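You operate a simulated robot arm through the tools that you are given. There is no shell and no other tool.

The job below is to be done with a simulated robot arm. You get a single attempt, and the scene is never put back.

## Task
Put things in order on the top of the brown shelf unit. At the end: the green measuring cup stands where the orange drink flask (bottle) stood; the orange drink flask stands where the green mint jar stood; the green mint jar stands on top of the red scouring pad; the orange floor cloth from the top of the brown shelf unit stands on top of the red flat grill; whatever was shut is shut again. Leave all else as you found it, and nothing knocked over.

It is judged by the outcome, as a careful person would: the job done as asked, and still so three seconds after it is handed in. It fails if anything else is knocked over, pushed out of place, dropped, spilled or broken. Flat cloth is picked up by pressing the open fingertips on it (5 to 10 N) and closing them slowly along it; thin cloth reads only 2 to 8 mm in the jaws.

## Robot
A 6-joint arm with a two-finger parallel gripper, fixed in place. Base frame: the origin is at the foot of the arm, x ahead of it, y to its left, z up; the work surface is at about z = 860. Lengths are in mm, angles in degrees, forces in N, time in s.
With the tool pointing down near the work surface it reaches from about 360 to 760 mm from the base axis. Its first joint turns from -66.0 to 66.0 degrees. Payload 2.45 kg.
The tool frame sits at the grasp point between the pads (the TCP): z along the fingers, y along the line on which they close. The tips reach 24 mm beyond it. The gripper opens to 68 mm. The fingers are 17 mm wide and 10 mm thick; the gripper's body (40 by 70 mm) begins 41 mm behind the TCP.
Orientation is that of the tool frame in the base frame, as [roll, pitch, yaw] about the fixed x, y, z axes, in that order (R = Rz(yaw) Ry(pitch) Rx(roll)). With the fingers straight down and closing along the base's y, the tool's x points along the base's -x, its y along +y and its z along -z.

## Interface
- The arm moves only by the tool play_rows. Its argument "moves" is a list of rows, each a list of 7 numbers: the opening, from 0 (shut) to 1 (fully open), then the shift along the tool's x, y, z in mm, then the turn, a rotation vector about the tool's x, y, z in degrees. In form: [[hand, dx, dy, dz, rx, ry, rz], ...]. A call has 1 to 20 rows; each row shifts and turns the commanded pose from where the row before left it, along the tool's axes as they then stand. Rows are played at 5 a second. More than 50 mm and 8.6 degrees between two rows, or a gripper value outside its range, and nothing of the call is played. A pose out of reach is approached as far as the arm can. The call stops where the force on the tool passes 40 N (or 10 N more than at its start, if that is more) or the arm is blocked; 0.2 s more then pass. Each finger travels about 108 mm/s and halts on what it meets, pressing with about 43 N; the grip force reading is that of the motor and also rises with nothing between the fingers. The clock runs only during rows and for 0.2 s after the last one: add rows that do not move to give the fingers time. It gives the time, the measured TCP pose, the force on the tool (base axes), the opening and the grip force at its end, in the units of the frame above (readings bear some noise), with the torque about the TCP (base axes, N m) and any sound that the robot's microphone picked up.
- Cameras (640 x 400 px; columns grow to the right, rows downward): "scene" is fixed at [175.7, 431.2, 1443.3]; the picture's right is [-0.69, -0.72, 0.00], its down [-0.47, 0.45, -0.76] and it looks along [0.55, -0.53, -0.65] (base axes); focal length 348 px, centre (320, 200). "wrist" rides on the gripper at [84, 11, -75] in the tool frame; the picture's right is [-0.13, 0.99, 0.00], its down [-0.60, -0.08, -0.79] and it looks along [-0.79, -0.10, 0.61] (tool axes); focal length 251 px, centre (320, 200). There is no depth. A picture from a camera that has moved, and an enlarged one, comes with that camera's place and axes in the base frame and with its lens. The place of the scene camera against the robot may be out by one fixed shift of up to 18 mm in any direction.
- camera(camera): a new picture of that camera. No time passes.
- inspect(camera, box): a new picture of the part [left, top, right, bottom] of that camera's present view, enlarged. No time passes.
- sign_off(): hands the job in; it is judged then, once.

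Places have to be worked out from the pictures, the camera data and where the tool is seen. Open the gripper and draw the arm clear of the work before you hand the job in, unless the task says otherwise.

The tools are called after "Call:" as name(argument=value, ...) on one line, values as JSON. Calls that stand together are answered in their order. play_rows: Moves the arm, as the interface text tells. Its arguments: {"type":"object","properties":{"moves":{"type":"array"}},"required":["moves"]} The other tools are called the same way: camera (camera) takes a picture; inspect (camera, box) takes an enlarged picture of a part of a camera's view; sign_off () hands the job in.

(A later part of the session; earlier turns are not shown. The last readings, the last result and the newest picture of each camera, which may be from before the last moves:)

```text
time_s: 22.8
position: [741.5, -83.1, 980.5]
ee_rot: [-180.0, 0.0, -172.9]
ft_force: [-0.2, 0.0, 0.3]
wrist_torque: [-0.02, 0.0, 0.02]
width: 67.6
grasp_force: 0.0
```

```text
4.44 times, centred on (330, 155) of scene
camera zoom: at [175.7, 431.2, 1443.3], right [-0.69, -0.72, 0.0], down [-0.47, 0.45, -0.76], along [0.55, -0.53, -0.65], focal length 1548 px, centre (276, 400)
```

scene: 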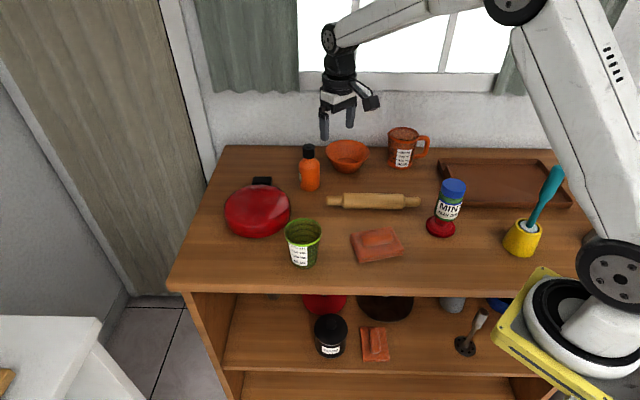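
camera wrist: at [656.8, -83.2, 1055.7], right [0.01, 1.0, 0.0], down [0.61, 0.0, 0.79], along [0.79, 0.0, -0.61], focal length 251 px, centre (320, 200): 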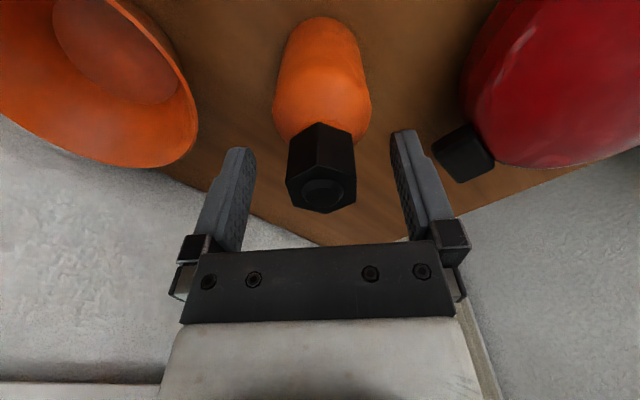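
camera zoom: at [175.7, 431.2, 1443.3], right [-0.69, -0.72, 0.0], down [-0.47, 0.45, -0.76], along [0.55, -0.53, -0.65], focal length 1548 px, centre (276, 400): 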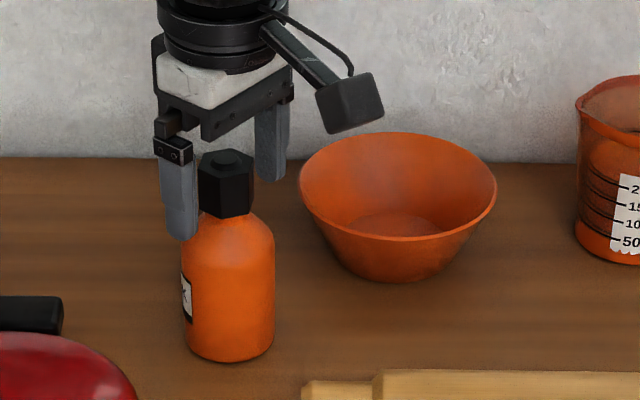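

The cap is centred between the pads, the cap's lower rim is at about z = 957, right at the fingertips. I raise the tool 2 mm so the tips stay off the bottle's shoulder, then close slowly.

Call:
play_rows(moves=[[1, 0, 0, -2, 0, 0, 0], [0.85, 0, 0, 0, 0, 0, 0], [0.7, 0, 0, 0, 0, 0, 0], [0.58, 0, 0, 0, 0, 0, 0], [0.52, 0, 0, 0, 0, 0, 0], [0.48, 0, 0, 0, 0, 0, 0], [0.45, 0, 0, 0, 0, 0, 0], [0.42, 0, 0, 0, 0, 0, 0], [0.38, 0, 0, 0, 0, 0, 0], [0.3, 0, 0, 0, 0, 0, 0], [0.25, 0, 0, 0, 0, 0, 0], [0.25, 0, 0, 0, 0, 0, 0]])

Call:
camera(camera="wrist")

Call:
inspect(camera="scene", box=[270, 110, 390, 200])

```text
time_s: 25.4
position: [741.4, -84.5, 982.1]
ee_rot: [-180.0, 0.0, -172.9]
ft_force: [-0.3, -0.7, -0.4]
wrist_torque: [-0.01, -0.02, -0.01]
width: 28.8
grasp_force: 42.6
```

```text
taken
camera wrist: at [657.0, -83.1, 1057.8], right [0.01, 1.0, 0.0], down [0.61, 0.0, 0.79], along [0.79, 0.0, -0.61], focal length 251 px, centre (320, 200)
```

wrist: 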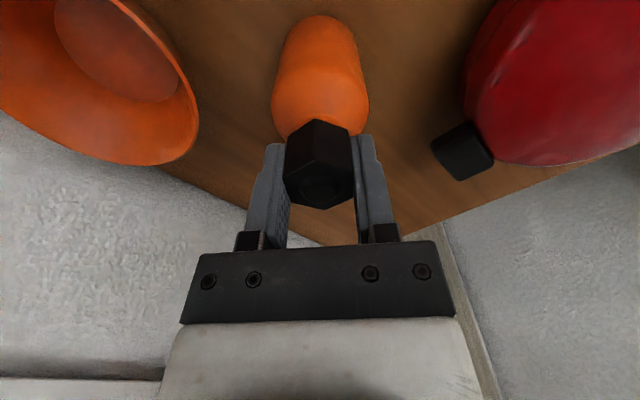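

```text
4.44 times, centred on (330, 155) of scene
camera zoom: at [175.7, 431.2, 1443.3], right [-0.69, -0.72, 0.0], down [-0.47, 0.45, -0.76], along [0.55, -0.53, -0.65], focal length 1548 px, centre (276, 400)
```

zoom: 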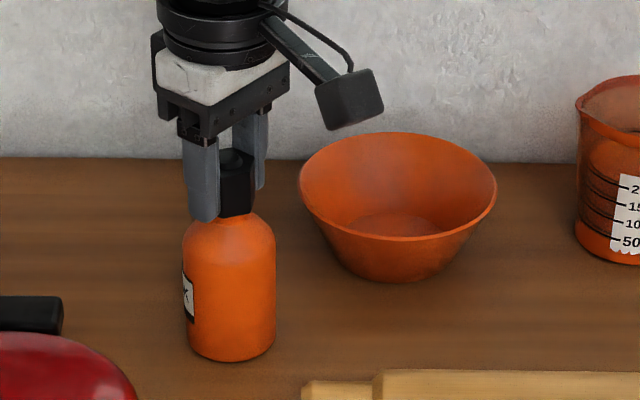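

The pads have closed on the cap's flats (28.8 mm) and the flask hasn't moved. I lift it slowly and check that the whole flask comes along.

Call:
play_rows(moves=[[0.25, 0, 0, -3, 0, 0, 0], [0.25, 0, 0, -7, 0, 0, 0], [0.25, 0, 0, -15, 0, 0, 0], [0.25, 0, 0, -15, 0, 0, 0], [0.25, 0, 0, 0, 0, 0, 0]])

Call:
camera(camera="wrist")

Call:
inspect(camera="scene", box=[270, 80, 430, 200])

```text
time_s: 26.6
position: [740.4, -84.0, 1021.3]
ee_rot: [-180.0, 0.0, -172.9]
ft_force: [-0.3, -0.4, -1.5]
wrist_torque: [0.01, 0.01, 0.04]
width: 28.4
grasp_force: 42.2
```

```text
taken
camera wrist: at [657.2, -83.5, 1097.5], right [0.01, 1.0, 0.0], down [0.61, 0.0, 0.79], along [0.79, 0.0, -0.61], focal length 251 px, centre (320, 200)
```

wrist: 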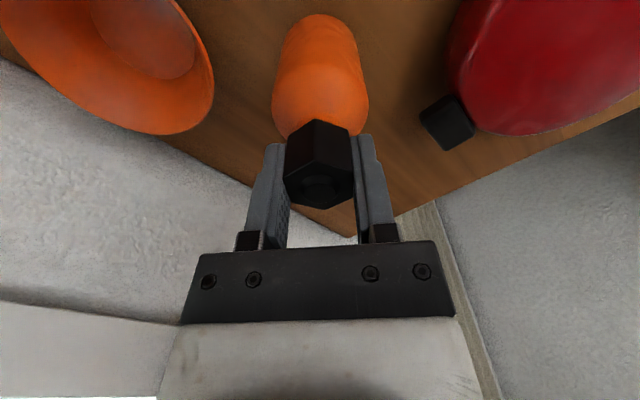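

```text
3.33 times, centred on (350, 140) of scene
camera zoom: at [175.7, 431.2, 1443.3], right [-0.69, -0.72, 0.0], down [-0.47, 0.45, -0.76], along [0.55, -0.53, -0.65], focal length 1161 px, centre (220, 400)
```

zoom: 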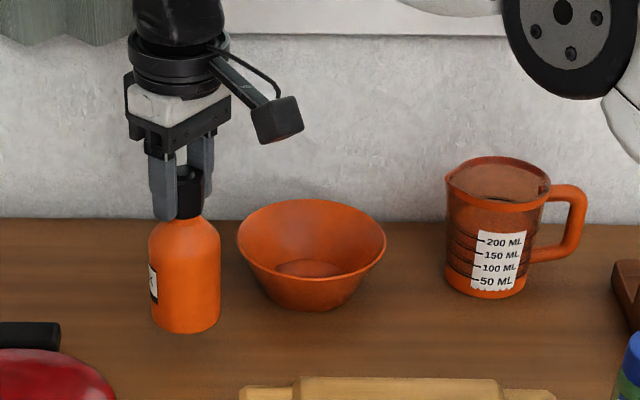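

The flask hangs straight, and its mouth stays closed. I lift further and carry it high over the bowl to above the jar's old spot at (572, -252).

Call:
play_rows(moves=[[0.25, 0, 0, -22, 0, 0, 0], [0.25, 0, 0, -28, 0, 0, 0], [0.25, 20, -15, -14, 0, 0, 0], [0.25, 33, -26, 0, 0, 0, 0], [0.25, 36, -28, 0, 0, 0, 0], [0.25, 36, -28, 0, 0, 0, 0], [0.25, 33, -26, 0, 0, 0, 0], [0.25, 20, -15, 0, 0, 0, 0], [0.25, 10.3, -8, 0, 0, 0, 0], [0.25, 0, 0, 0, 0, 0, 0], [0.25, 0, 0, 0, 0, 0, 0]])

Call:
camera(camera="wrist")

Call:
camera(camera="scene")

```text
time_s: 29.0
position: [571.9, -250.9, 1085.1]
ee_rot: [179.9, 0.0, -172.9]
ft_force: [-0.3, -0.7, -1.5]
wrist_torque: [0.01, 0.02, -0.01]
width: 28.5
grasp_force: 42.5
```

```text
taken
camera wrist: at [488.0, -251.2, 1161.7], right [0.01, 1.0, 0.0], down [0.61, 0.0, 0.79], along [0.79, 0.0, -0.61], focal length 251 px, centre (320, 200)
```

wrist: 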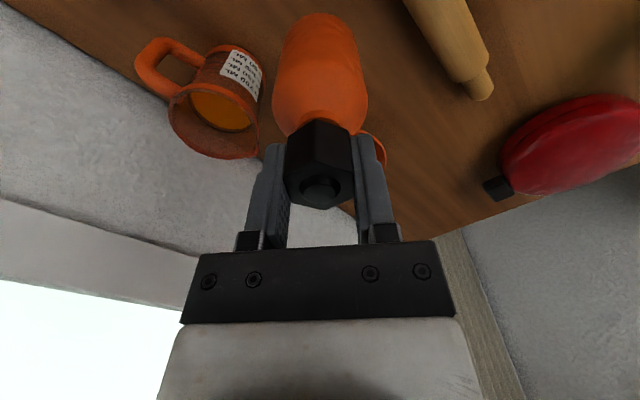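

```text
taken
```

scene: 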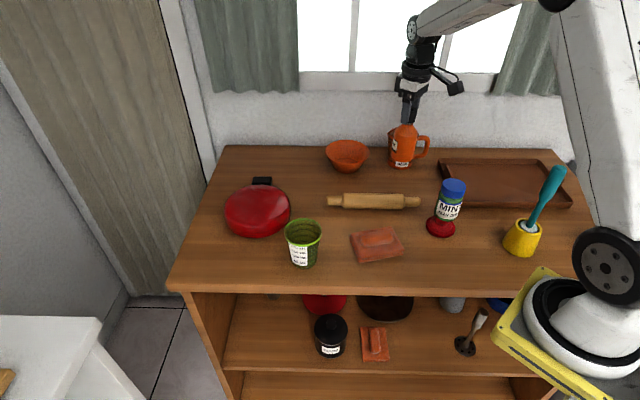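

The flask is above the jar's old spot and clear of the mug. I lower it to about 8 mm above the surface.

Call:
play_rows(moves=[[0.25, 0, -0.8, 20, 0, 0, 0], [0.25, 0, 0, 30, 0, 0, 0], [0.25, 0, 0, 25, 0, 0, 0], [0.25, 0, 0, 14, 0, 0, 0], [0.25, 0, 0, 6, 0, 0, 0], [0.25, 0, 0, 0, 0, 0, 0], [0.25, 0, 0, 0, 0, 0, 0]])

Call:
camera(camera="wrist")

Call:
inspect(camera="scene", box=[340, 80, 460, 200])

```text
time_s: 30.6
position: [571.8, -252.7, 992.2]
ee_rot: [-180.0, 0.0, -172.9]
ft_force: [-0.8, -0.9, -0.9]
wrist_torque: [0.01, 0.01, 0.0]
width: 28.4
grasp_force: 42.6
```

```text
taken
camera wrist: at [487.7, -252.2, 1067.0], right [0.01, 1.0, 0.0], down [0.61, 0.0, 0.79], along [0.79, 0.0, -0.61], focal length 251 px, centre (320, 200)
```

wrist: 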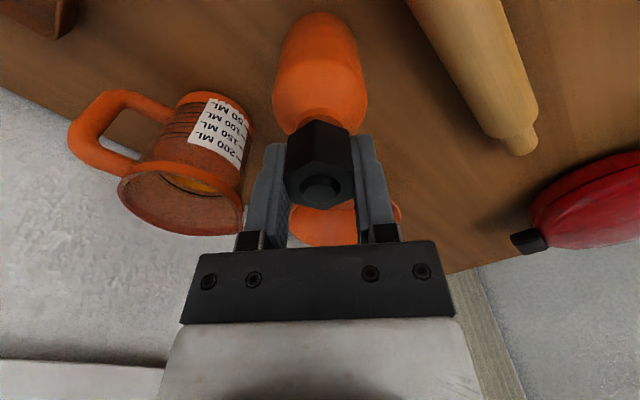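

```text
3.33 times, centred on (400, 140) of scene
camera zoom: at [175.7, 431.2, 1443.3], right [-0.69, -0.72, 0.0], down [-0.47, 0.45, -0.76], along [0.55, -0.53, -0.65], focal length 1161 px, centre (53, 400)
```

zoom: 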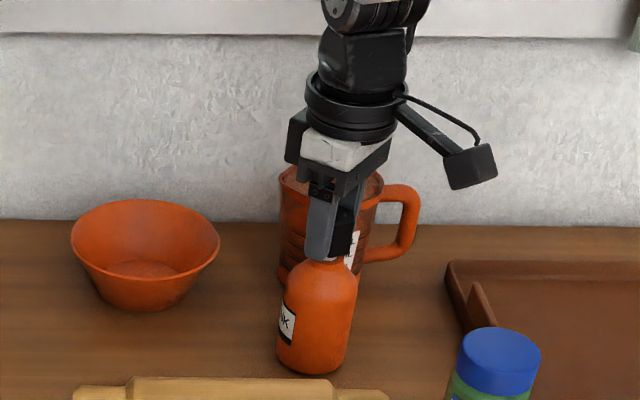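

The flask hangs about 10 mm over the surface, at the same image place as the jar's base had. I lower it in small steps until I feel contact.

Call:
play_rows(moves=[[0.25, 0, 0, 4, 0, 0, 0], [0.25, 0, 0, 3, 0, 0, 0], [0.25, 0, 0, 1, 0, 0, 0], [0.25, 0, 0, 0, 0, 0, 0]])

```text
time_s: 31.6
position: [572.0, -252.6, 982.1]
ee_rot: [-179.9, 0.0, -172.9]
ft_force: [-0.4, 0.0, 0.6]
wrist_torque: [-0.01, -0.02, -0.04]
width: 28.5
grasp_force: 43.1
```

The tool is at z ≈ 982, nearly the height of the grasp, with no clear contact yet. I go on in 0.7 mm steps.

Call:
play_rows(moves=[[0.25, 0, 0, 0.7, 0, 0, 0], [0.25, 0, 0, 0.7, 0, 0, 0], [0.25, 0, 0, 0, 0, 0, 0]])

```text
time_s: 32.4
position: [572.9, -252.1, 982.3]
ee_rot: [-180.0, -0.1, -172.9]
ft_force: [-0.3, -0.4, 3.0]
wrist_torque: [0.05, -0.04, 0.05]
width: 28.6
grasp_force: 42.9
```

The force is up to 3 N, so it seems to be touching. I go 0.6 mm further to confirm.

Call:
play_rows(moves=[[0.25, 0, 0, 0.6, 0, 0, 0], [0.25, 0, 0, 0, 0, 0, 0]])

```text
time_s: 33.0
position: [572.4, -252.8, 982.1]
ee_rot: [180.0, 0.0, -172.9]
ft_force: [-1.2, 0.9, 8.0]
wrist_torque: [0.11, 0.08, -0.02]
width: 28.3
grasp_force: 42.9
```

The force rises to 8 N, so the flask stands on the surface. I ease off slightly and open the fingers slowly.

Call:
play_rows(moves=[[0.25, 0, 0, -0.4, 0, 0, 0], [0.4, 0, 0, 0, 0, 0, 0], [0.43, 0, 0, 0, 0, 0, 0], [0.46, 0, 0, 0, 0, 0, 0], [0.5, 0, 0, 0, 0, 0, 0], [0.56, 0, 0, 0, 0, 0, 0], [0.65, 0, 0, 0, 0, 0, 0], [0.75, 0, 0, 0, 0, 0, 0], [0.75, 0, 0, 0, 0, 0, 0]])

Call:
camera(camera="wrist")

Call:
inspect(camera="scene", box=[340, 80, 460, 200])

```text
time_s: 35.0
position: [571.7, -252.4, 982.1]
ee_rot: [-180.0, 0.0, -173.0]
ft_force: [-0.3, -0.3, -0.1]
wrist_torque: [-0.01, 0.02, -0.03]
width: 50.8
grasp_force: 0.0
```

```text
taken
camera wrist: at [488.2, -251.8, 1057.0], right [0.01, 1.0, 0.0], down [0.61, 0.0, 0.79], along [0.79, 0.0, -0.61], focal length 251 px, centre (320, 200)
```

wrist: 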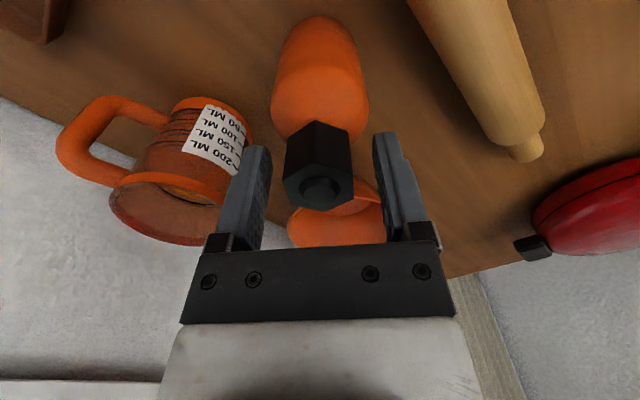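

```text
3.33 times, centred on (400, 140) of scene
camera zoom: at [175.7, 431.2, 1443.3], right [-0.69, -0.72, 0.0], down [-0.47, 0.45, -0.76], along [0.55, -0.53, -0.65], focal length 1161 px, centre (53, 400)
```

zoom: 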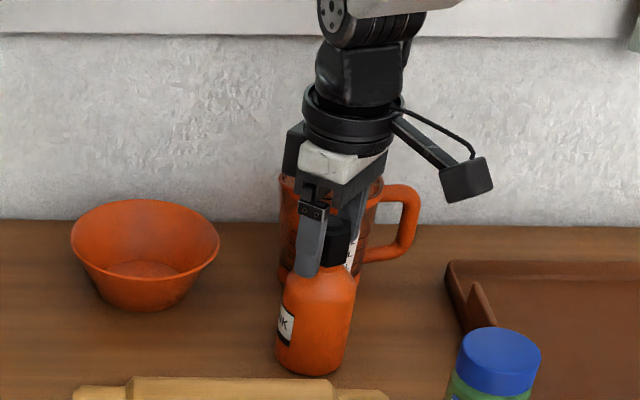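

The flask stands free at the jar's old spot. I draw straight up, turn the gripper back by 7° and move over to look at the green measuring cup.

Call:
play_rows(moves=[[0.75, 0, 0, -10, 0, 0, 0], [0.75, 0, 0, -25, 0, 0, 0], [0.9, 0, 0, -35, 0, 0, 0], [1, 0, 0, -20, 0, 0, 7.1], [1, 5, 25, 0, 0, 0, 0], [1, 10, 42, 0, 0, 0, 0], [1, 10, 42, 0, 0, 0, 0], [1, 10, 42, 0, 0, 0, 0], [1, 10, 42, 0, 0, 0, 0], [1, 10, 42, 0, 0, 0, 0], [1, 10, 42, 0, 0, 0, 0], [1, 15, 42, 0, 0, 0, 0], [1, 15, 38, 0, 0, 0, 0], [1, 0, 0, 0, 0, 0, 0]])

Call:
camera(camera="wrist")

Call:
camera(camera="scene")

```text
time_s: 38.0
position: [477.8, 105.6, 1071.6]
ee_rot: [180.0, -0.1, 179.9]
ft_force: [-0.1, -0.7, 0.2]
wrist_torque: [0.01, 0.0, -0.05]
width: 67.7
grasp_force: 0.0
```

```text
taken
camera wrist: at [393.9, 116.3, 1146.2], right [0.13, 0.99, 0.0], down [0.6, -0.08, 0.79], along [0.79, -0.1, -0.61], focal length 251 px, centre (320, 200)
```

wrist: 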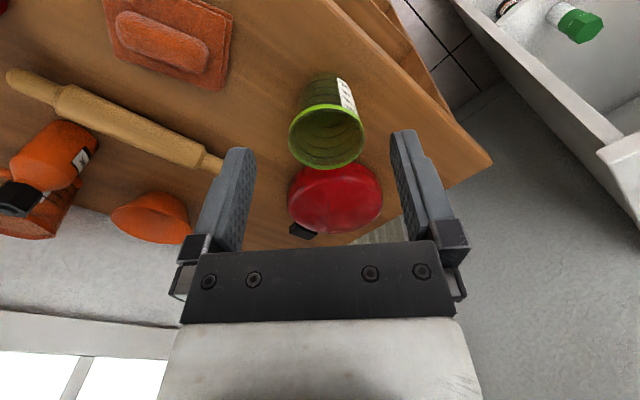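

```text
taken
```

scene: 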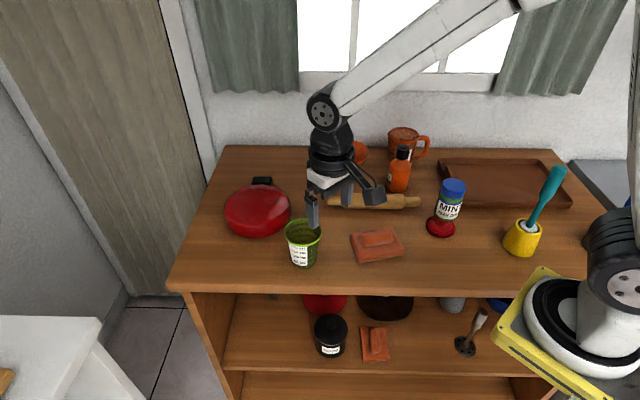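

The flask stands upright at its new place. I zoom in on the green cup to measure its rim, base and height.

Call:
inspect(camera="wrist", box=[264, 50, 392, 190])

Call:
inspect(camera="scene", box=[260, 190, 360, 280])

```text
2.86 times, centred on (328, 120) of wrist
camera zoom: at [393.9, 116.3, 1146.2], right [0.13, 0.99, 0.0], down [0.6, -0.08, 0.79], along [0.79, -0.1, -0.61], focal length 718 px, centre (297, 429)
```

zoom: 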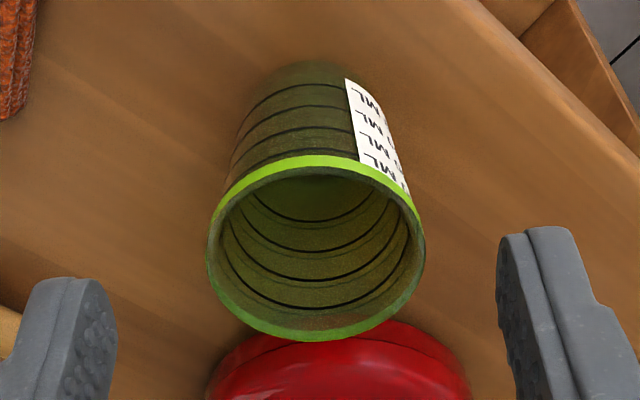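

```text
4.44 times, centred on (310, 235) of scene
camera zoom: at [175.7, 431.2, 1443.3], right [-0.69, -0.72, 0.0], down [-0.47, 0.45, -0.76], along [0.55, -0.53, -0.65], focal length 1548 px, centre (364, 44)
```

zoom: 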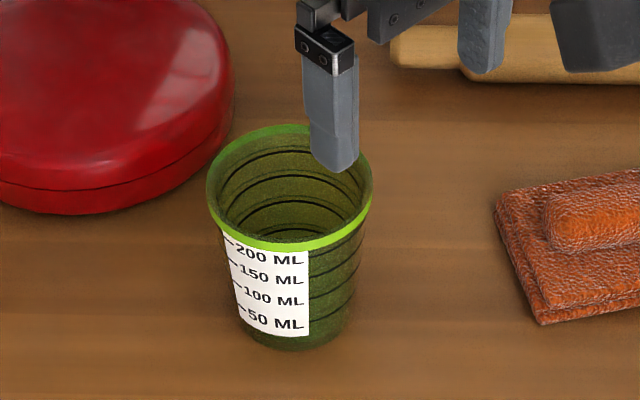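

The cup's centre is near (556, 101): rim about 77 mm wide at z ≈ 942, base 54 mm, so it is too wide to span. I will pinch its +y wall with one finger inside, so I take the tool above that wall, tilted 7.3° to match the wall's slope, and look.

Call:
play_rows(moves=[[1, -30, 13, 10, 0, 0, 0], [1, -30, 13, 20, 0, 0, 0], [1, -18, 12.3, 25, 0, 0, 0], [1, 0, 0, 28, 0, 0, 0], [1, 0, 0, 0, 7.3, 0, 0], [1, 0, 0, 0, 0, 0, 0]])

Call:
camera(camera="wrist")

Call:
inspect(camera="scene", box=[250, 160, 370, 270])

```text
time_s: 39.4
position: [556.3, 143.5, 988.2]
ee_rot: [-172.6, 0.1, -179.9]
ft_force: [0.7, -0.5, 0.5]
wrist_torque: [0.02, -0.01, 0.02]
width: 68.2
grasp_force: 0.0
```

```text
taken
camera wrist: at [472.4, 163.6, 1062.0], right [0.13, 0.98, -0.13], down [0.6, 0.02, 0.8], along [0.79, -0.18, -0.59], focal length 251 px, centre (320, 200)
```

wrist: 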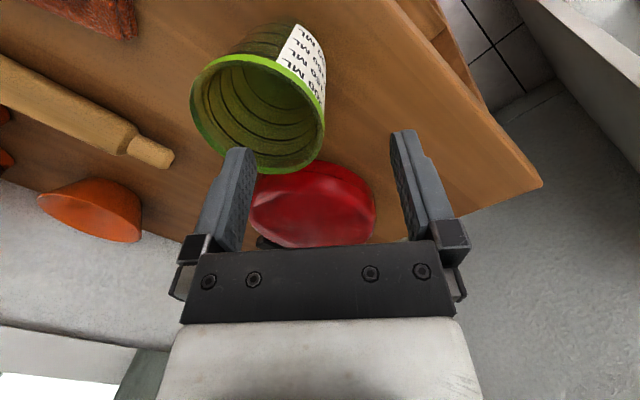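

```text
3.64 times, centred on (310, 215) of scene
camera zoom: at [175.7, 431.2, 1443.3], right [-0.69, -0.72, 0.0], down [-0.47, 0.45, -0.76], along [0.55, -0.53, -0.65], focal length 1266 px, centre (356, 146)
```

zoom: 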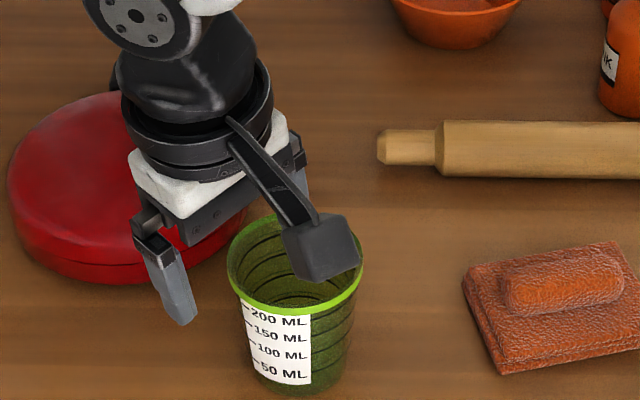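

The tool's axis meets the rim's +y edge to within 1–2 mm in the wrist view, with the inner finger over the cup's opening. I go down along the tool's axis by 60 mm, watching the force.

Call:
play_rows(moves=[[1, 0, 0, 15, 0, 0, 0], [1, 0, 0, 15, 0, 0, 0], [1, 0, 0, 15, 0, 0, 0], [1, 0, 0, 10, 0, 0, 0], [1, 0, 0, 5, 0, 0, 0], [1, 0, 0, 0, 0, 0, 0]])

Call:
camera(camera="wrist")

Call:
inspect(camera="scene", box=[250, 160, 370, 270])

```text
time_s: 40.8
position: [555.3, 135.3, 930.1]
ee_rot: [-172.6, -0.1, 180.0]
ft_force: [0.2, -0.1, -0.8]
wrist_torque: [0.03, 0.02, 0.02]
width: 68.2
grasp_force: 0.1
```

```text
taken
camera wrist: at [472.1, 155.6, 1002.8], right [0.13, 0.98, -0.13], down [0.6, 0.02, 0.8], along [0.79, -0.18, -0.59], focal length 251 px, centre (320, 200)
```

wrist: 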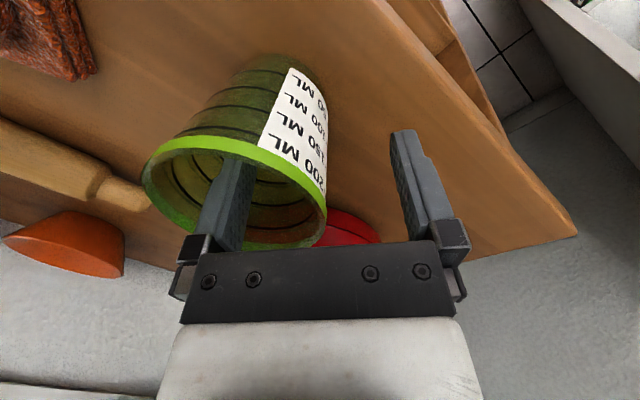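

```text
3.64 times, centred on (310, 215) of scene
camera zoom: at [175.7, 431.2, 1443.3], right [-0.69, -0.72, 0.0], down [-0.47, 0.45, -0.76], along [0.55, -0.53, -0.65], focal length 1266 px, centre (356, 146)
```

zoom: 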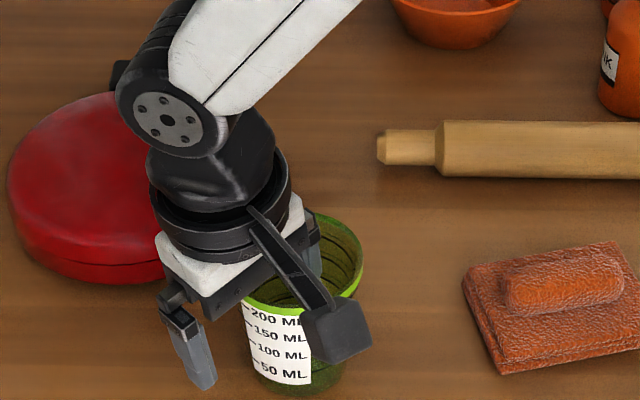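

The inner finger is in the cup and the outer one is outside, with the wall on the tool's midline. I close the fingers slowly on the wall.

Call:
play_rows(moves=[[0.8, 0, 0, 0, 0, 0, 0], [0.6, 0, 0, 0, 0, 0, 0], [0.45, 0, 0, 0, 0, 0, 0], [0.33, 0, 0, 0, 0, 0, 0], [0.25, 0, 0, 0, 0, 0, 0], [0.19, 0, 0, 0, 0, 0, 0], [0.14, 0, 0, 0, 0, 0, 0], [0.1, 0, 0, 0, 0, 0, 0], [0.06, 0, 0, 0, 0, 0, 0], [0.03, 0, 0, 0, 0, 0, 0], [0, 0, 0, 0, 0, 0, 0], [0, 0, 0, 0, 0, 0, 0]])

Call:
camera(camera="wrist")

Call:
inspect(camera="scene", box=[250, 160, 370, 270])

```text
time_s: 43.4
position: [555.8, 135.5, 930.6]
ee_rot: [-172.8, 0.0, -180.0]
ft_force: [0.4, -0.3, -0.4]
wrist_torque: [0.01, 0.0, -0.01]
width: 2.4
grasp_force: 26.6
```

```text
taken
camera wrist: at [472.0, 155.7, 1003.0], right [0.13, 0.98, -0.13], down [0.6, 0.02, 0.8], along [0.79, -0.18, -0.59], focal length 251 px, centre (320, 200)
```

wrist: 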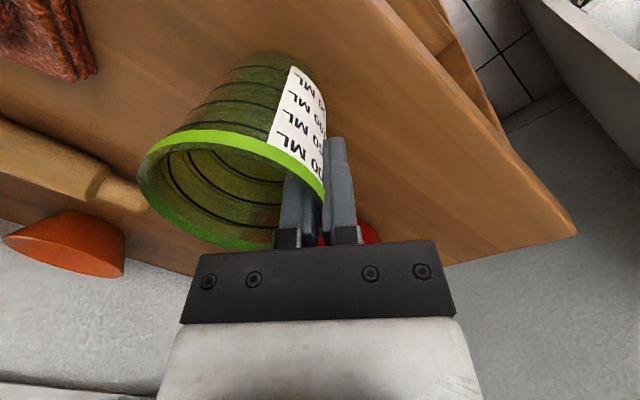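

```text
3.64 times, centred on (310, 215) of scene
camera zoom: at [175.7, 431.2, 1443.3], right [-0.69, -0.72, 0.0], down [-0.47, 0.45, -0.76], along [0.55, -0.53, -0.65], focal length 1266 px, centre (356, 146)
```

zoom: 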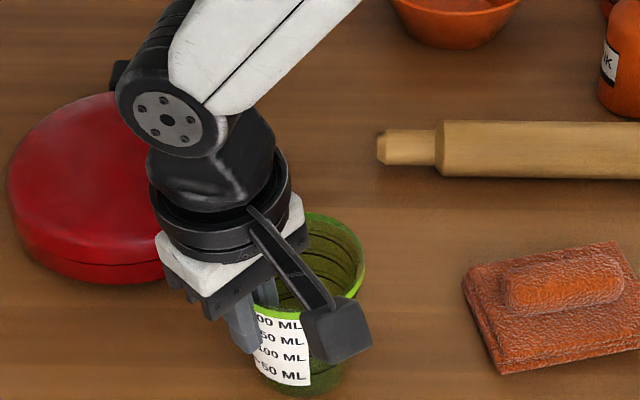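

The fingers have closed on the wall at 2.4 mm while the grip force was still rising. I let it settle, then lift a little and check that the cup comes up level.

Call:
play_rows(moves=[[0, 0, 0, 0, 0, 0, 0], [0, 0, 0, 0, 0, 0, 0], [0, 0, 0, 0, 0, 0, 0]])

```text
time_s: 44.2
position: [554.7, 135.6, 928.9]
ee_rot: [-172.8, 0.0, -179.9]
ft_force: [-0.1, -0.7, -0.3]
wrist_torque: [-0.01, -0.01, 0.0]
width: 2.4
grasp_force: 26.6
```

The grip is steady at 26.6 N on 2.4 mm. I lift straight up in the base frame, slowly, by 40 mm.

Call:
play_rows(moves=[[0, 0, -0.38, -2.98, 0, 0, 0], [0, 0, -0.89, -6.94, 0, 0, 0], [0, 0, -1.9, -14.88, 0, 0, 0], [0, 0, -1.9, -14.88, 0, 0, 0], [0, 0, 0, 0, 0, 0, 0]])

Call:
camera(camera="wrist")

Call:
camera(camera="scene")

```text
time_s: 45.4
position: [555.3, 135.4, 969.6]
ee_rot: [-172.7, 0.0, -180.0]
ft_force: [0.9, -0.2, -0.3]
wrist_torque: [-0.02, -0.01, -0.02]
width: 2.1
grasp_force: 26.4
```

```text
taken
camera wrist: at [471.8, 156.2, 1042.6], right [0.13, 0.98, -0.13], down [0.6, 0.02, 0.8], along [0.79, -0.18, -0.59], focal length 251 px, centre (320, 200)
```

wrist: 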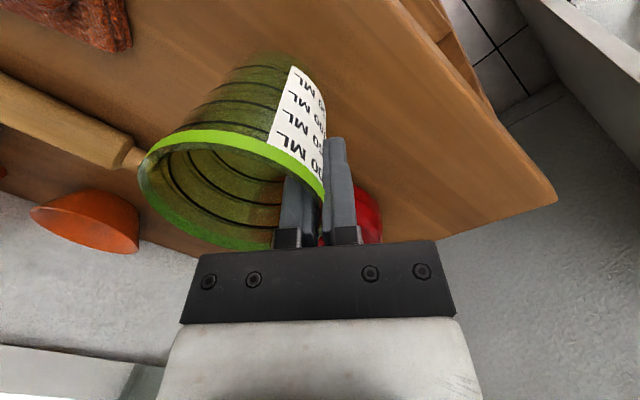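

```text
taken
```

scene: 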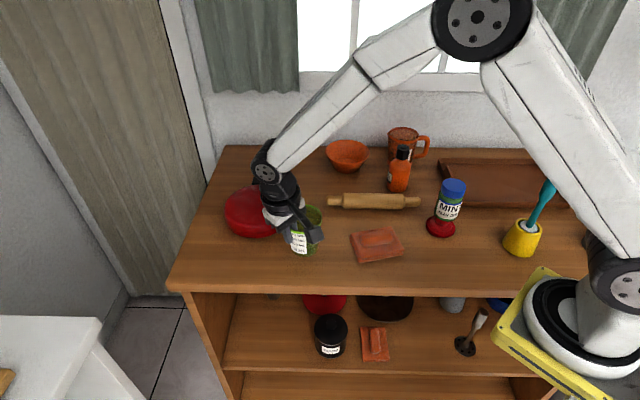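

The cup hangs level from its wall, and it lifted free. I raise it 40 mm more, and carry it over the rolling pin to the flask's old spot at (742, -84), so the TCP goes to about (741, -48).

Call:
play_rows(moves=[[0, 0, -2.54, -19.84, 0, 0, 0], [0, 0, -2.54, -19.84, 0, 0, 0], [0, -15, -15, 1.92, 0, 0, 0], [0, -27, -26.5, 3.39, 0, 0, 0], [0, -33, -32.5, 4.16, 0, 0, 0], [0, -33, -32.5, 4.16, 0, 0, 0], [0, -33, -32.5, 4.16, 0, 0, 0], [0, -27, -26.5, 3.39, 0, 0, 0], [0, -17.7, -16.9, 2.16, 0, 0, 0], [0, 0, 0, 0, 0, 0, 0], [0, 0, 0, 0, 0, 0, 0]])

Call:
camera(camera="wrist")

Call:
camera(camera="scene")

```text
time_s: 47.8
position: [741.2, -48.3, 1008.6]
ee_rot: [-172.7, 0.0, 180.0]
ft_force: [-1.2, 0.2, -0.6]
wrist_torque: [0.03, 0.01, 0.03]
width: 2.5
grasp_force: 26.2
```

```text
taken
camera wrist: at [658.0, -28.0, 1082.0], right [0.13, 0.98, -0.13], down [0.6, 0.02, 0.8], along [0.79, -0.18, -0.59], focal length 251 px, centre (320, 200)
```

wrist: 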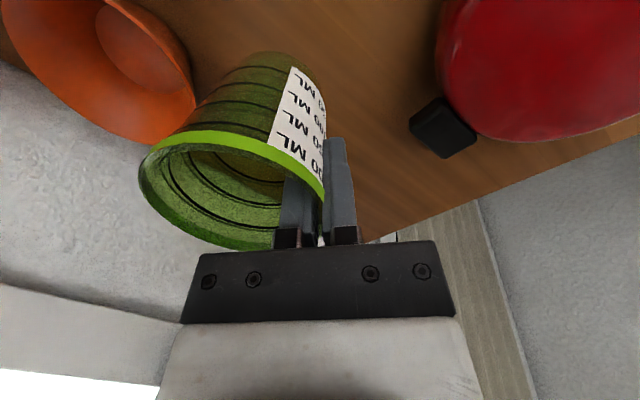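

```text
taken
```

scene: 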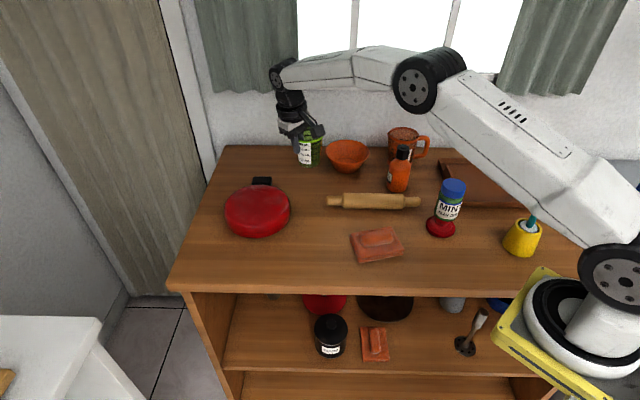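

The cup is above the flask's old spot and clear of the bowl. I zoom in to work out where the cup's base will land.

Call:
inspect(camera="wrist", box=[120, 40, 340, 260])

Call:
inspect(camera="scene", box=[260, 90, 380, 200])

```text
1.82 times, centred on (230, 150) of wrist
camera zoom: at [658.0, -28.0, 1082.0], right [0.13, 0.98, -0.13], down [0.6, 0.02, 0.8], along [0.79, -0.18, -0.59], focal length 457 px, centre (484, 291)
```

zoom: 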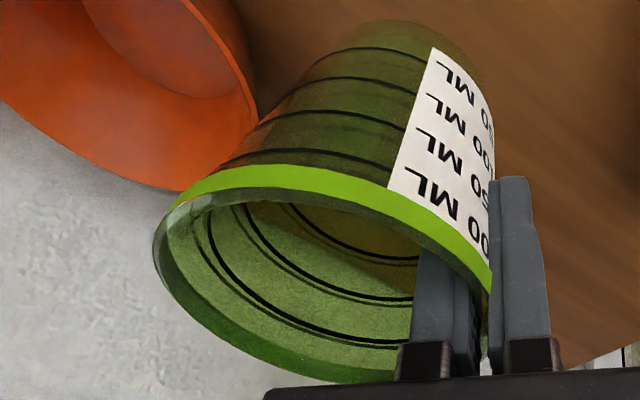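

```text
3.64 times, centred on (320, 145) of scene
camera zoom: at [175.7, 431.2, 1443.3], right [-0.69, -0.72, 0.0], down [-0.47, 0.45, -0.76], along [0.55, -0.53, -0.65], focal length 1266 px, centre (320, 400)
```

zoom: 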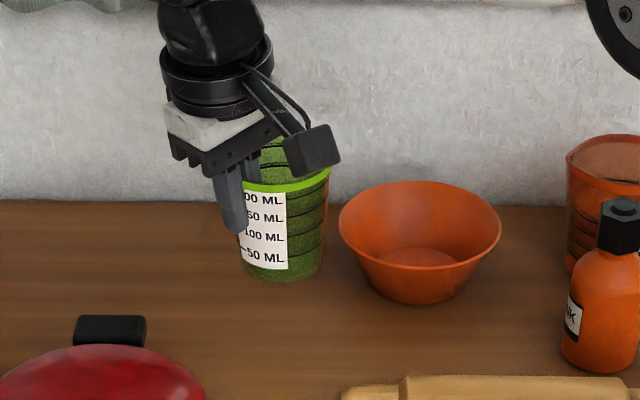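

The cup hangs level. I lower it vertically to about 10 mm above the surface, then compare its base with the place where the flask's base was seen.

Call:
play_rows(moves=[[0, 0, 2.54, 19.84, 0, 0, 0], [0, 0, 2.54, 19.84, 0, 0, 0], [0, 0, 2.29, 17.85, 0, 0, 0], [0, 0, 1.27, 9.92, 0, 0, 0], [0, 0, 0, 0, 0, 0, 0], [0, 0, 0, 0, 0, 0, 0]])

Call:
camera(camera="wrist")

Call:
inspect(camera="scene", box=[270, 110, 390, 200])

```text
time_s: 49.2
position: [740.6, -49.8, 941.6]
ee_rot: [-172.6, 0.1, -180.0]
ft_force: [0.0, 0.0, -0.5]
wrist_torque: [0.02, -0.02, -0.01]
width: 2.3
grasp_force: 26.3
```

```text
taken
camera wrist: at [657.3, -28.4, 1014.4], right [0.13, 0.98, -0.13], down [0.6, 0.02, 0.8], along [0.79, -0.18, -0.59], focal length 251 px, centre (320, 200)
```

wrist: 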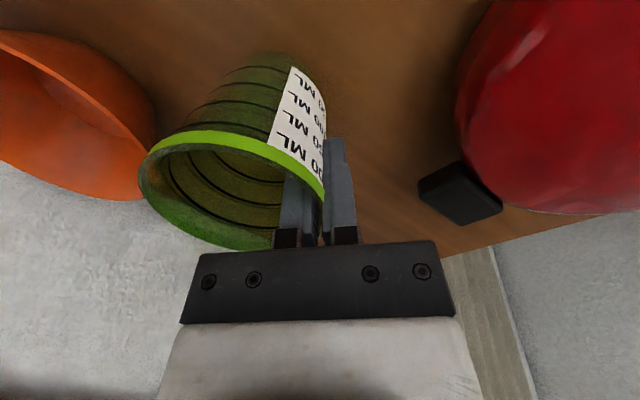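

```text
4.44 times, centred on (330, 155) of scene
camera zoom: at [175.7, 431.2, 1443.3], right [-0.69, -0.72, 0.0], down [-0.47, 0.45, -0.76], along [0.55, -0.53, -0.65], focal length 1548 px, centre (276, 400)
```

zoom: 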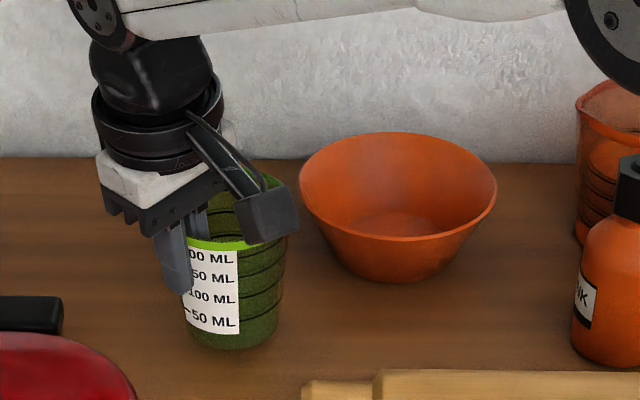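

The cup's base matches the flask's old base place to within about 2 mm. I lower the last stretch in small steps, watching the force.

Call:
play_rows(moves=[[0, 0, 0.64, 4.96, 0, 0, 0], [0, 0, 0.38, 2.98, 0, 0, 0], [0, 0, 0.13, 0.99, 0, 0, 0], [0, 0, 0, 0, 0, 0, 0]])

```text
time_s: 50.2
position: [741.2, -49.7, 932.3]
ee_rot: [-172.7, 0.0, 179.9]
ft_force: [0.1, 0.1, -0.2]
wrist_torque: [0.02, 0.02, 0.01]
width: 2.6
grasp_force: 26.2
```

No contact yet at z ≈ 932. I go down further in 0.8 mm steps.

Call:
play_rows(moves=[[0, 0, 0.1, 0.79, 0, 0, 0], [0, 0, 0.1, 0.79, 0, 0, 0], [0, 0, 0, 0, 0, 0, 0]])

```text
time_s: 51.0
position: [740.9, -49.2, 931.0]
ee_rot: [-172.8, 0.0, -180.0]
ft_force: [-0.2, 0.6, -0.1]
wrist_torque: [0.0, -0.01, -0.01]
width: 2.4
grasp_force: 26.4
```

Still no rise in the force at z ≈ 931. I take two more 0.8 mm steps.

Call:
play_rows(moves=[[0, 0, 0.1, 0.79, 0, 0, 0], [0, 0, 0.1, 0.79, 0, 0, 0], [0, 0, 0, 0, 0, 0, 0]])

```text
time_s: 51.8
position: [740.6, -50.0, 929.5]
ee_rot: [-172.7, 0.1, -180.0]
ft_force: [-2.4, 0.0, 6.7]
wrist_torque: [-0.02, 0.22, -0.06]
width: 2.4
grasp_force: 26.6
```

Contact shows 6.7 N at z = 929.5, so the cup touches down. I ease off a little and open the fingers slowly to about 24 mm.

Call:
play_rows(moves=[[0, 0, -0.03, -0.25, 0, 0, 0], [0.03, 0, 0, 0, 0, 0, 0], [0.05, 0, 0, 0, 0, 0, 0], [0.07, 0, 0, 0, 0, 0, 0], [0.1, 0, 0, 0, 0, 0, 0], [0.14, 0, 0, 0, 0, 0, 0], [0.2, 0, 0, 0, 0, 0, 0], [0.28, 0, 0, 0, 0, 0, 0], [0.36, 0, 0, 0, 0, 0, 0], [0.36, 0, 0, 0, 0, 0, 0]])

Call:
camera(camera="wrist")

Call:
inspect(camera="scene", box=[270, 110, 390, 200])

```text
time_s: 54.0
position: [740.3, -49.3, 928.8]
ee_rot: [-172.6, 0.1, 180.0]
ft_force: [0.0, 0.1, 0.2]
wrist_torque: [-0.04, 0.0, -0.04]
width: 24.6
grasp_force: 0.0
```

```text
taken
camera wrist: at [657.8, -28.1, 1002.1], right [0.13, 0.98, -0.13], down [0.6, 0.02, 0.8], along [0.79, -0.18, -0.59], focal length 251 px, centre (320, 200)
```

wrist: 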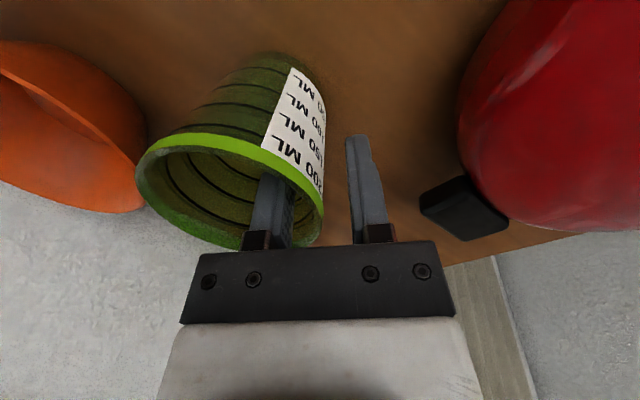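

```text
4.44 times, centred on (330, 155) of scene
camera zoom: at [175.7, 431.2, 1443.3], right [-0.69, -0.72, 0.0], down [-0.47, 0.45, -0.76], along [0.55, -0.53, -0.65], focal length 1548 px, centre (276, 400)
```

zoom: 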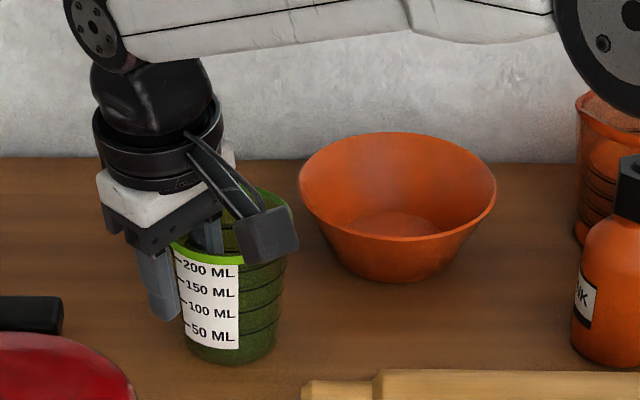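

The cup stands on the flask's old spot with both fingers off its wall. I draw back along the tool's axis, then turn the tool upright again and check the scene.

Call:
play_rows(moves=[[0.36, 0, 0, -8, 0, 0, 0], [0.36, 0, 0, -17, 0, 0, 0], [0.36, 0, 0, -30, 0, 0, 0], [0.36, 0, 0, -40, 0, 0, 0], [0.6, 20, 0, -15, -7.3, 0, 0], [1, 30, 20, 0, 0, 0, 0], [1, 30, 25, 0, 0, 0, 0], [1, 0, 0, 0, 0, 0, 0]])

Call:
camera(camera="wrist")

Call:
camera(camera="scene")

```text
time_s: 55.8
position: [660.0, 10.6, 1038.1]
ee_rot: [180.0, -0.1, -180.0]
ft_force: [0.2, -0.6, 0.3]
wrist_torque: [0.01, -0.04, 0.01]
width: 67.9
grasp_force: 0.0
```

```text
taken
camera wrist: at [577.8, 21.7, 1113.0], right [0.13, 0.99, 0.0], down [0.6, -0.08, 0.79], along [0.79, -0.1, -0.61], focal length 251 px, centre (320, 200)
```

wrist: 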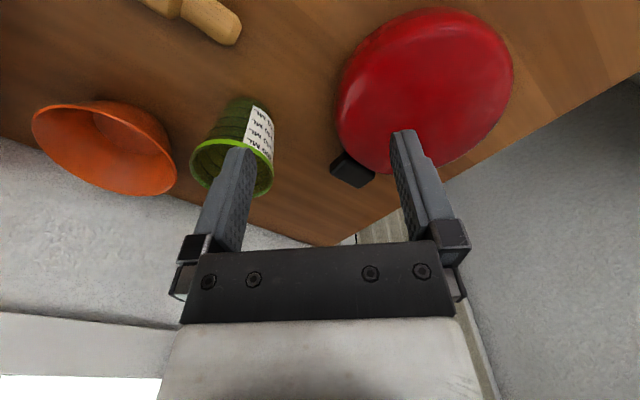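

```text
taken
```

scene: 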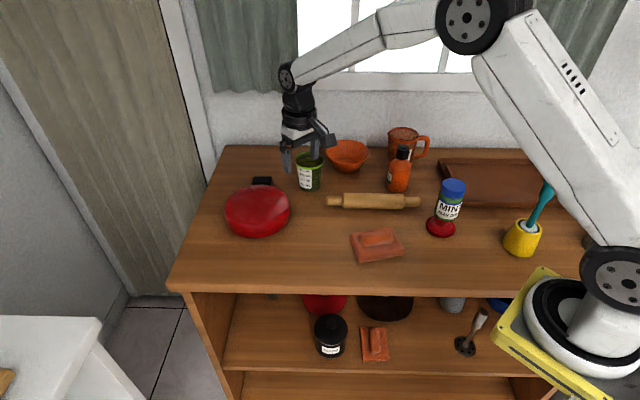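

All three items stand in their new places. I now look at the red grill from short of it, to learn the shape and height of its top.

Call:
play_rows(moves=[[1, 20, 35, -10, 0, 0, 0], [1, 10, 35, -12, 0, 0, 0], [1, 10, 30, 0, 0, 0, 0], [1, 0, 0, 0, 0, 0, 0]])

Call:
camera(camera="wrist")

Call:
inspect(camera="wrist", box=[230, 40, 430, 220])

Call:
inspect(camera="scene", box=[200, 160, 330, 250])

```text
time_s: 56.8
position: [620.9, 110.1, 1060.8]
ee_rot: [180.0, 0.1, 180.0]
ft_force: [0.7, -0.4, -0.1]
wrist_torque: [-0.01, 0.01, -0.03]
width: 68.0
grasp_force: 0.0
```

```text
taken
camera wrist: at [538.2, 122.0, 1135.7], right [0.13, 0.99, 0.0], down [0.6, -0.08, 0.79], along [0.79, -0.1, -0.61], focal length 251 px, centre (320, 200)
```

wrist: 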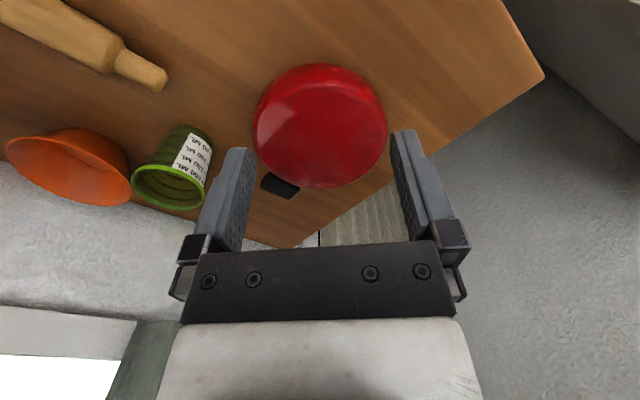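

```text
2.22 times, centred on (330, 130) of wrist
camera zoom: at [538.2, 122.0, 1135.7], right [0.13, 0.99, 0.0], down [0.6, -0.08, 0.79], along [0.79, -0.1, -0.61], focal length 559 px, centre (298, 356)
```

zoom: 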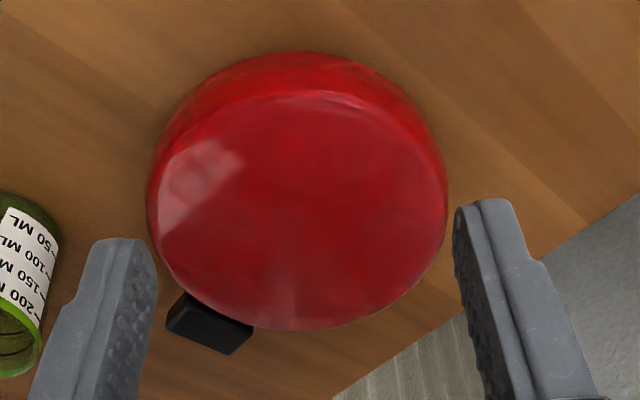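

```text
4.44 times, centred on (265, 205) of scene
camera zoom: at [175.7, 431.2, 1443.3], right [-0.69, -0.72, 0.0], down [-0.47, 0.45, -0.76], along [0.55, -0.53, -0.65], focal length 1548 px, centre (564, 178)
```

zoom: 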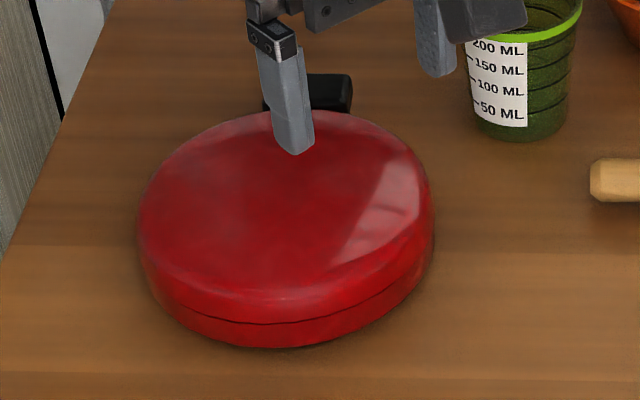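

The grill is shut, about 160 mm across with a flat top at z ≈ 900, centred near (730, 95). Now I move back to look at the cloth closely.

Call:
play_rows(moves=[[1, 41, -29.4, 0, 0, 0, 0], [1, 41, -29.4, 10, 0, 0, 0], [1, 41, -29.4, 10, 0, 0, 0], [1, 41, -29.4, 15, 0, 0, 0], [1, 41, -29.4, 15, 0, 0, 0], [1, 0, 0, 0, 0, 0, 0]])

Call:
camera(camera="wrist")

Call:
inspect(camera="wrist", box=[240, 0, 400, 140])

Call:
inspect(camera="scene", box=[340, 220, 420, 270])

```text
refused: row 1 steps farther than a row can; nothing moved
```

```text
taken
camera wrist: at [538.2, 122.0, 1135.7], right [0.13, 0.99, 0.0], down [0.6, -0.08, 0.79], along [0.79, -0.1, -0.61], focal length 251 px, centre (320, 200)
```

wrist: 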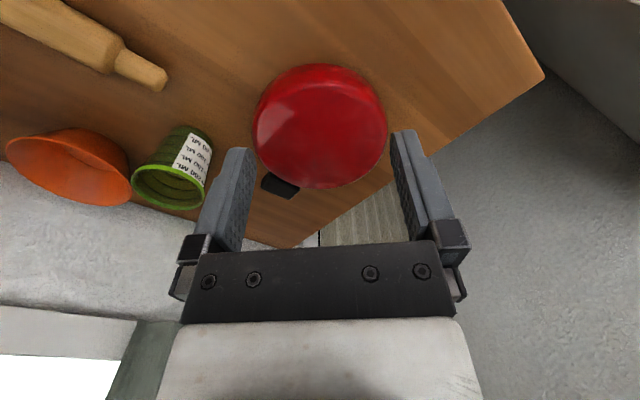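

```text
2.86 times, centred on (320, 70) of wrist
camera zoom: at [538.2, 122.0, 1135.7], right [0.13, 0.99, 0.0], down [0.6, -0.08, 0.79], along [0.79, -0.1, -0.61], focal length 718 px, centre (320, 571)
```

zoom: 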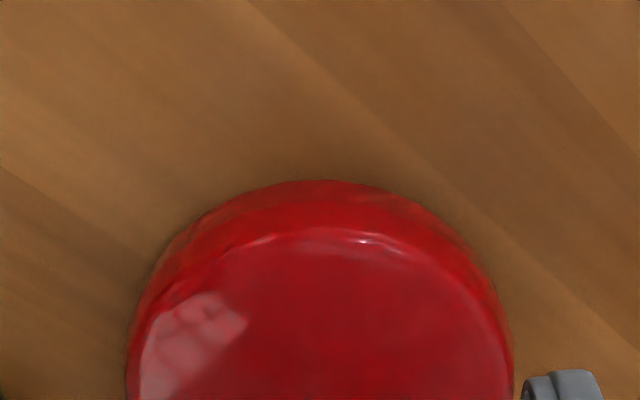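

```text
8.00 times, centred on (380, 245) of scene
camera zoom: at [175.7, 431.2, 1443.3], right [-0.69, -0.72, 0.0], down [-0.47, 0.45, -0.76], along [0.55, -0.53, -0.65], focal length 2786 px, centre (-160, -160)
```

zoom: 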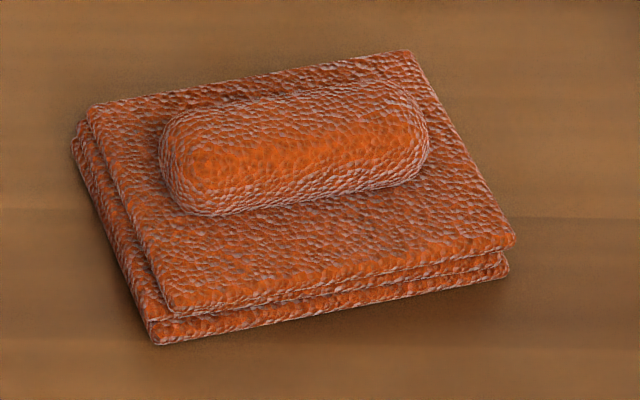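

The step was a hair too long and nothing moved. The scene zoom shows the cloth as a folded stack with a roll on top. I repeat the move in shorter steps.

Call:
play_rows(moves=[[1, 34, -24.5, 0, 0, 0, 0], [1, 34, -24.5, 5, 0, 0, 0], [1, 34, -24.5, 10, 0, 0, 0], [1, 34, -24.5, 10, 0, 0, 0], [1, 34, -24.5, 15, 0, 0, 0], [1, 34, -24.5, 10, 0, 0, 0], [1, 0, 0, 0, 0, 0, 0]])

Call:
camera(camera="wrist")

Call:
inspect(camera="wrist", box=[240, 0, 400, 140])

```text
time_s: 58.4
position: [417.7, -37.4, 1010.4]
ee_rot: [-179.9, 0.0, -180.0]
ft_force: [0.5, 0.5, 0.1]
wrist_torque: [0.01, 0.0, -0.01]
width: 67.8
grasp_force: 0.0
```

```text
taken
camera wrist: at [332.8, -26.4, 1085.2], right [0.13, 0.99, 0.0], down [0.6, -0.08, 0.79], along [0.79, -0.1, -0.61], focal length 251 px, centre (320, 200)
```

wrist: 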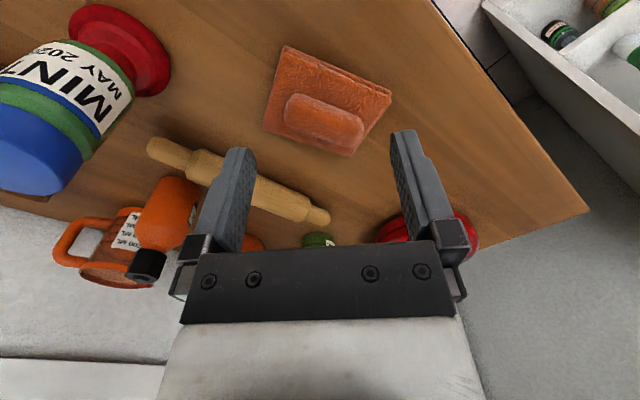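

```text
2.86 times, centred on (320, 70) of wrist
camera zoom: at [332.8, -26.4, 1085.2], right [0.13, 0.99, 0.0], down [0.6, -0.08, 0.79], along [0.79, -0.1, -0.61], focal length 718 px, centre (320, 571)
```

zoom: 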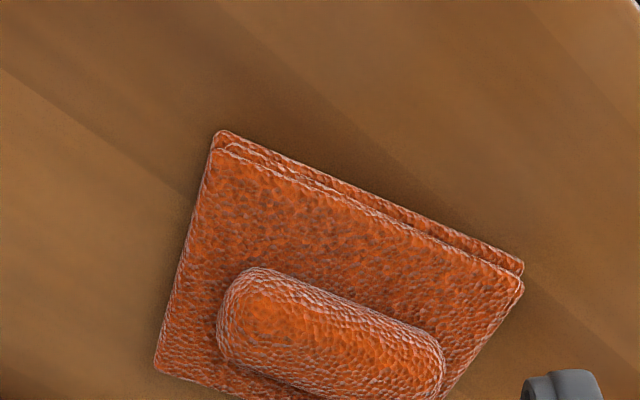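

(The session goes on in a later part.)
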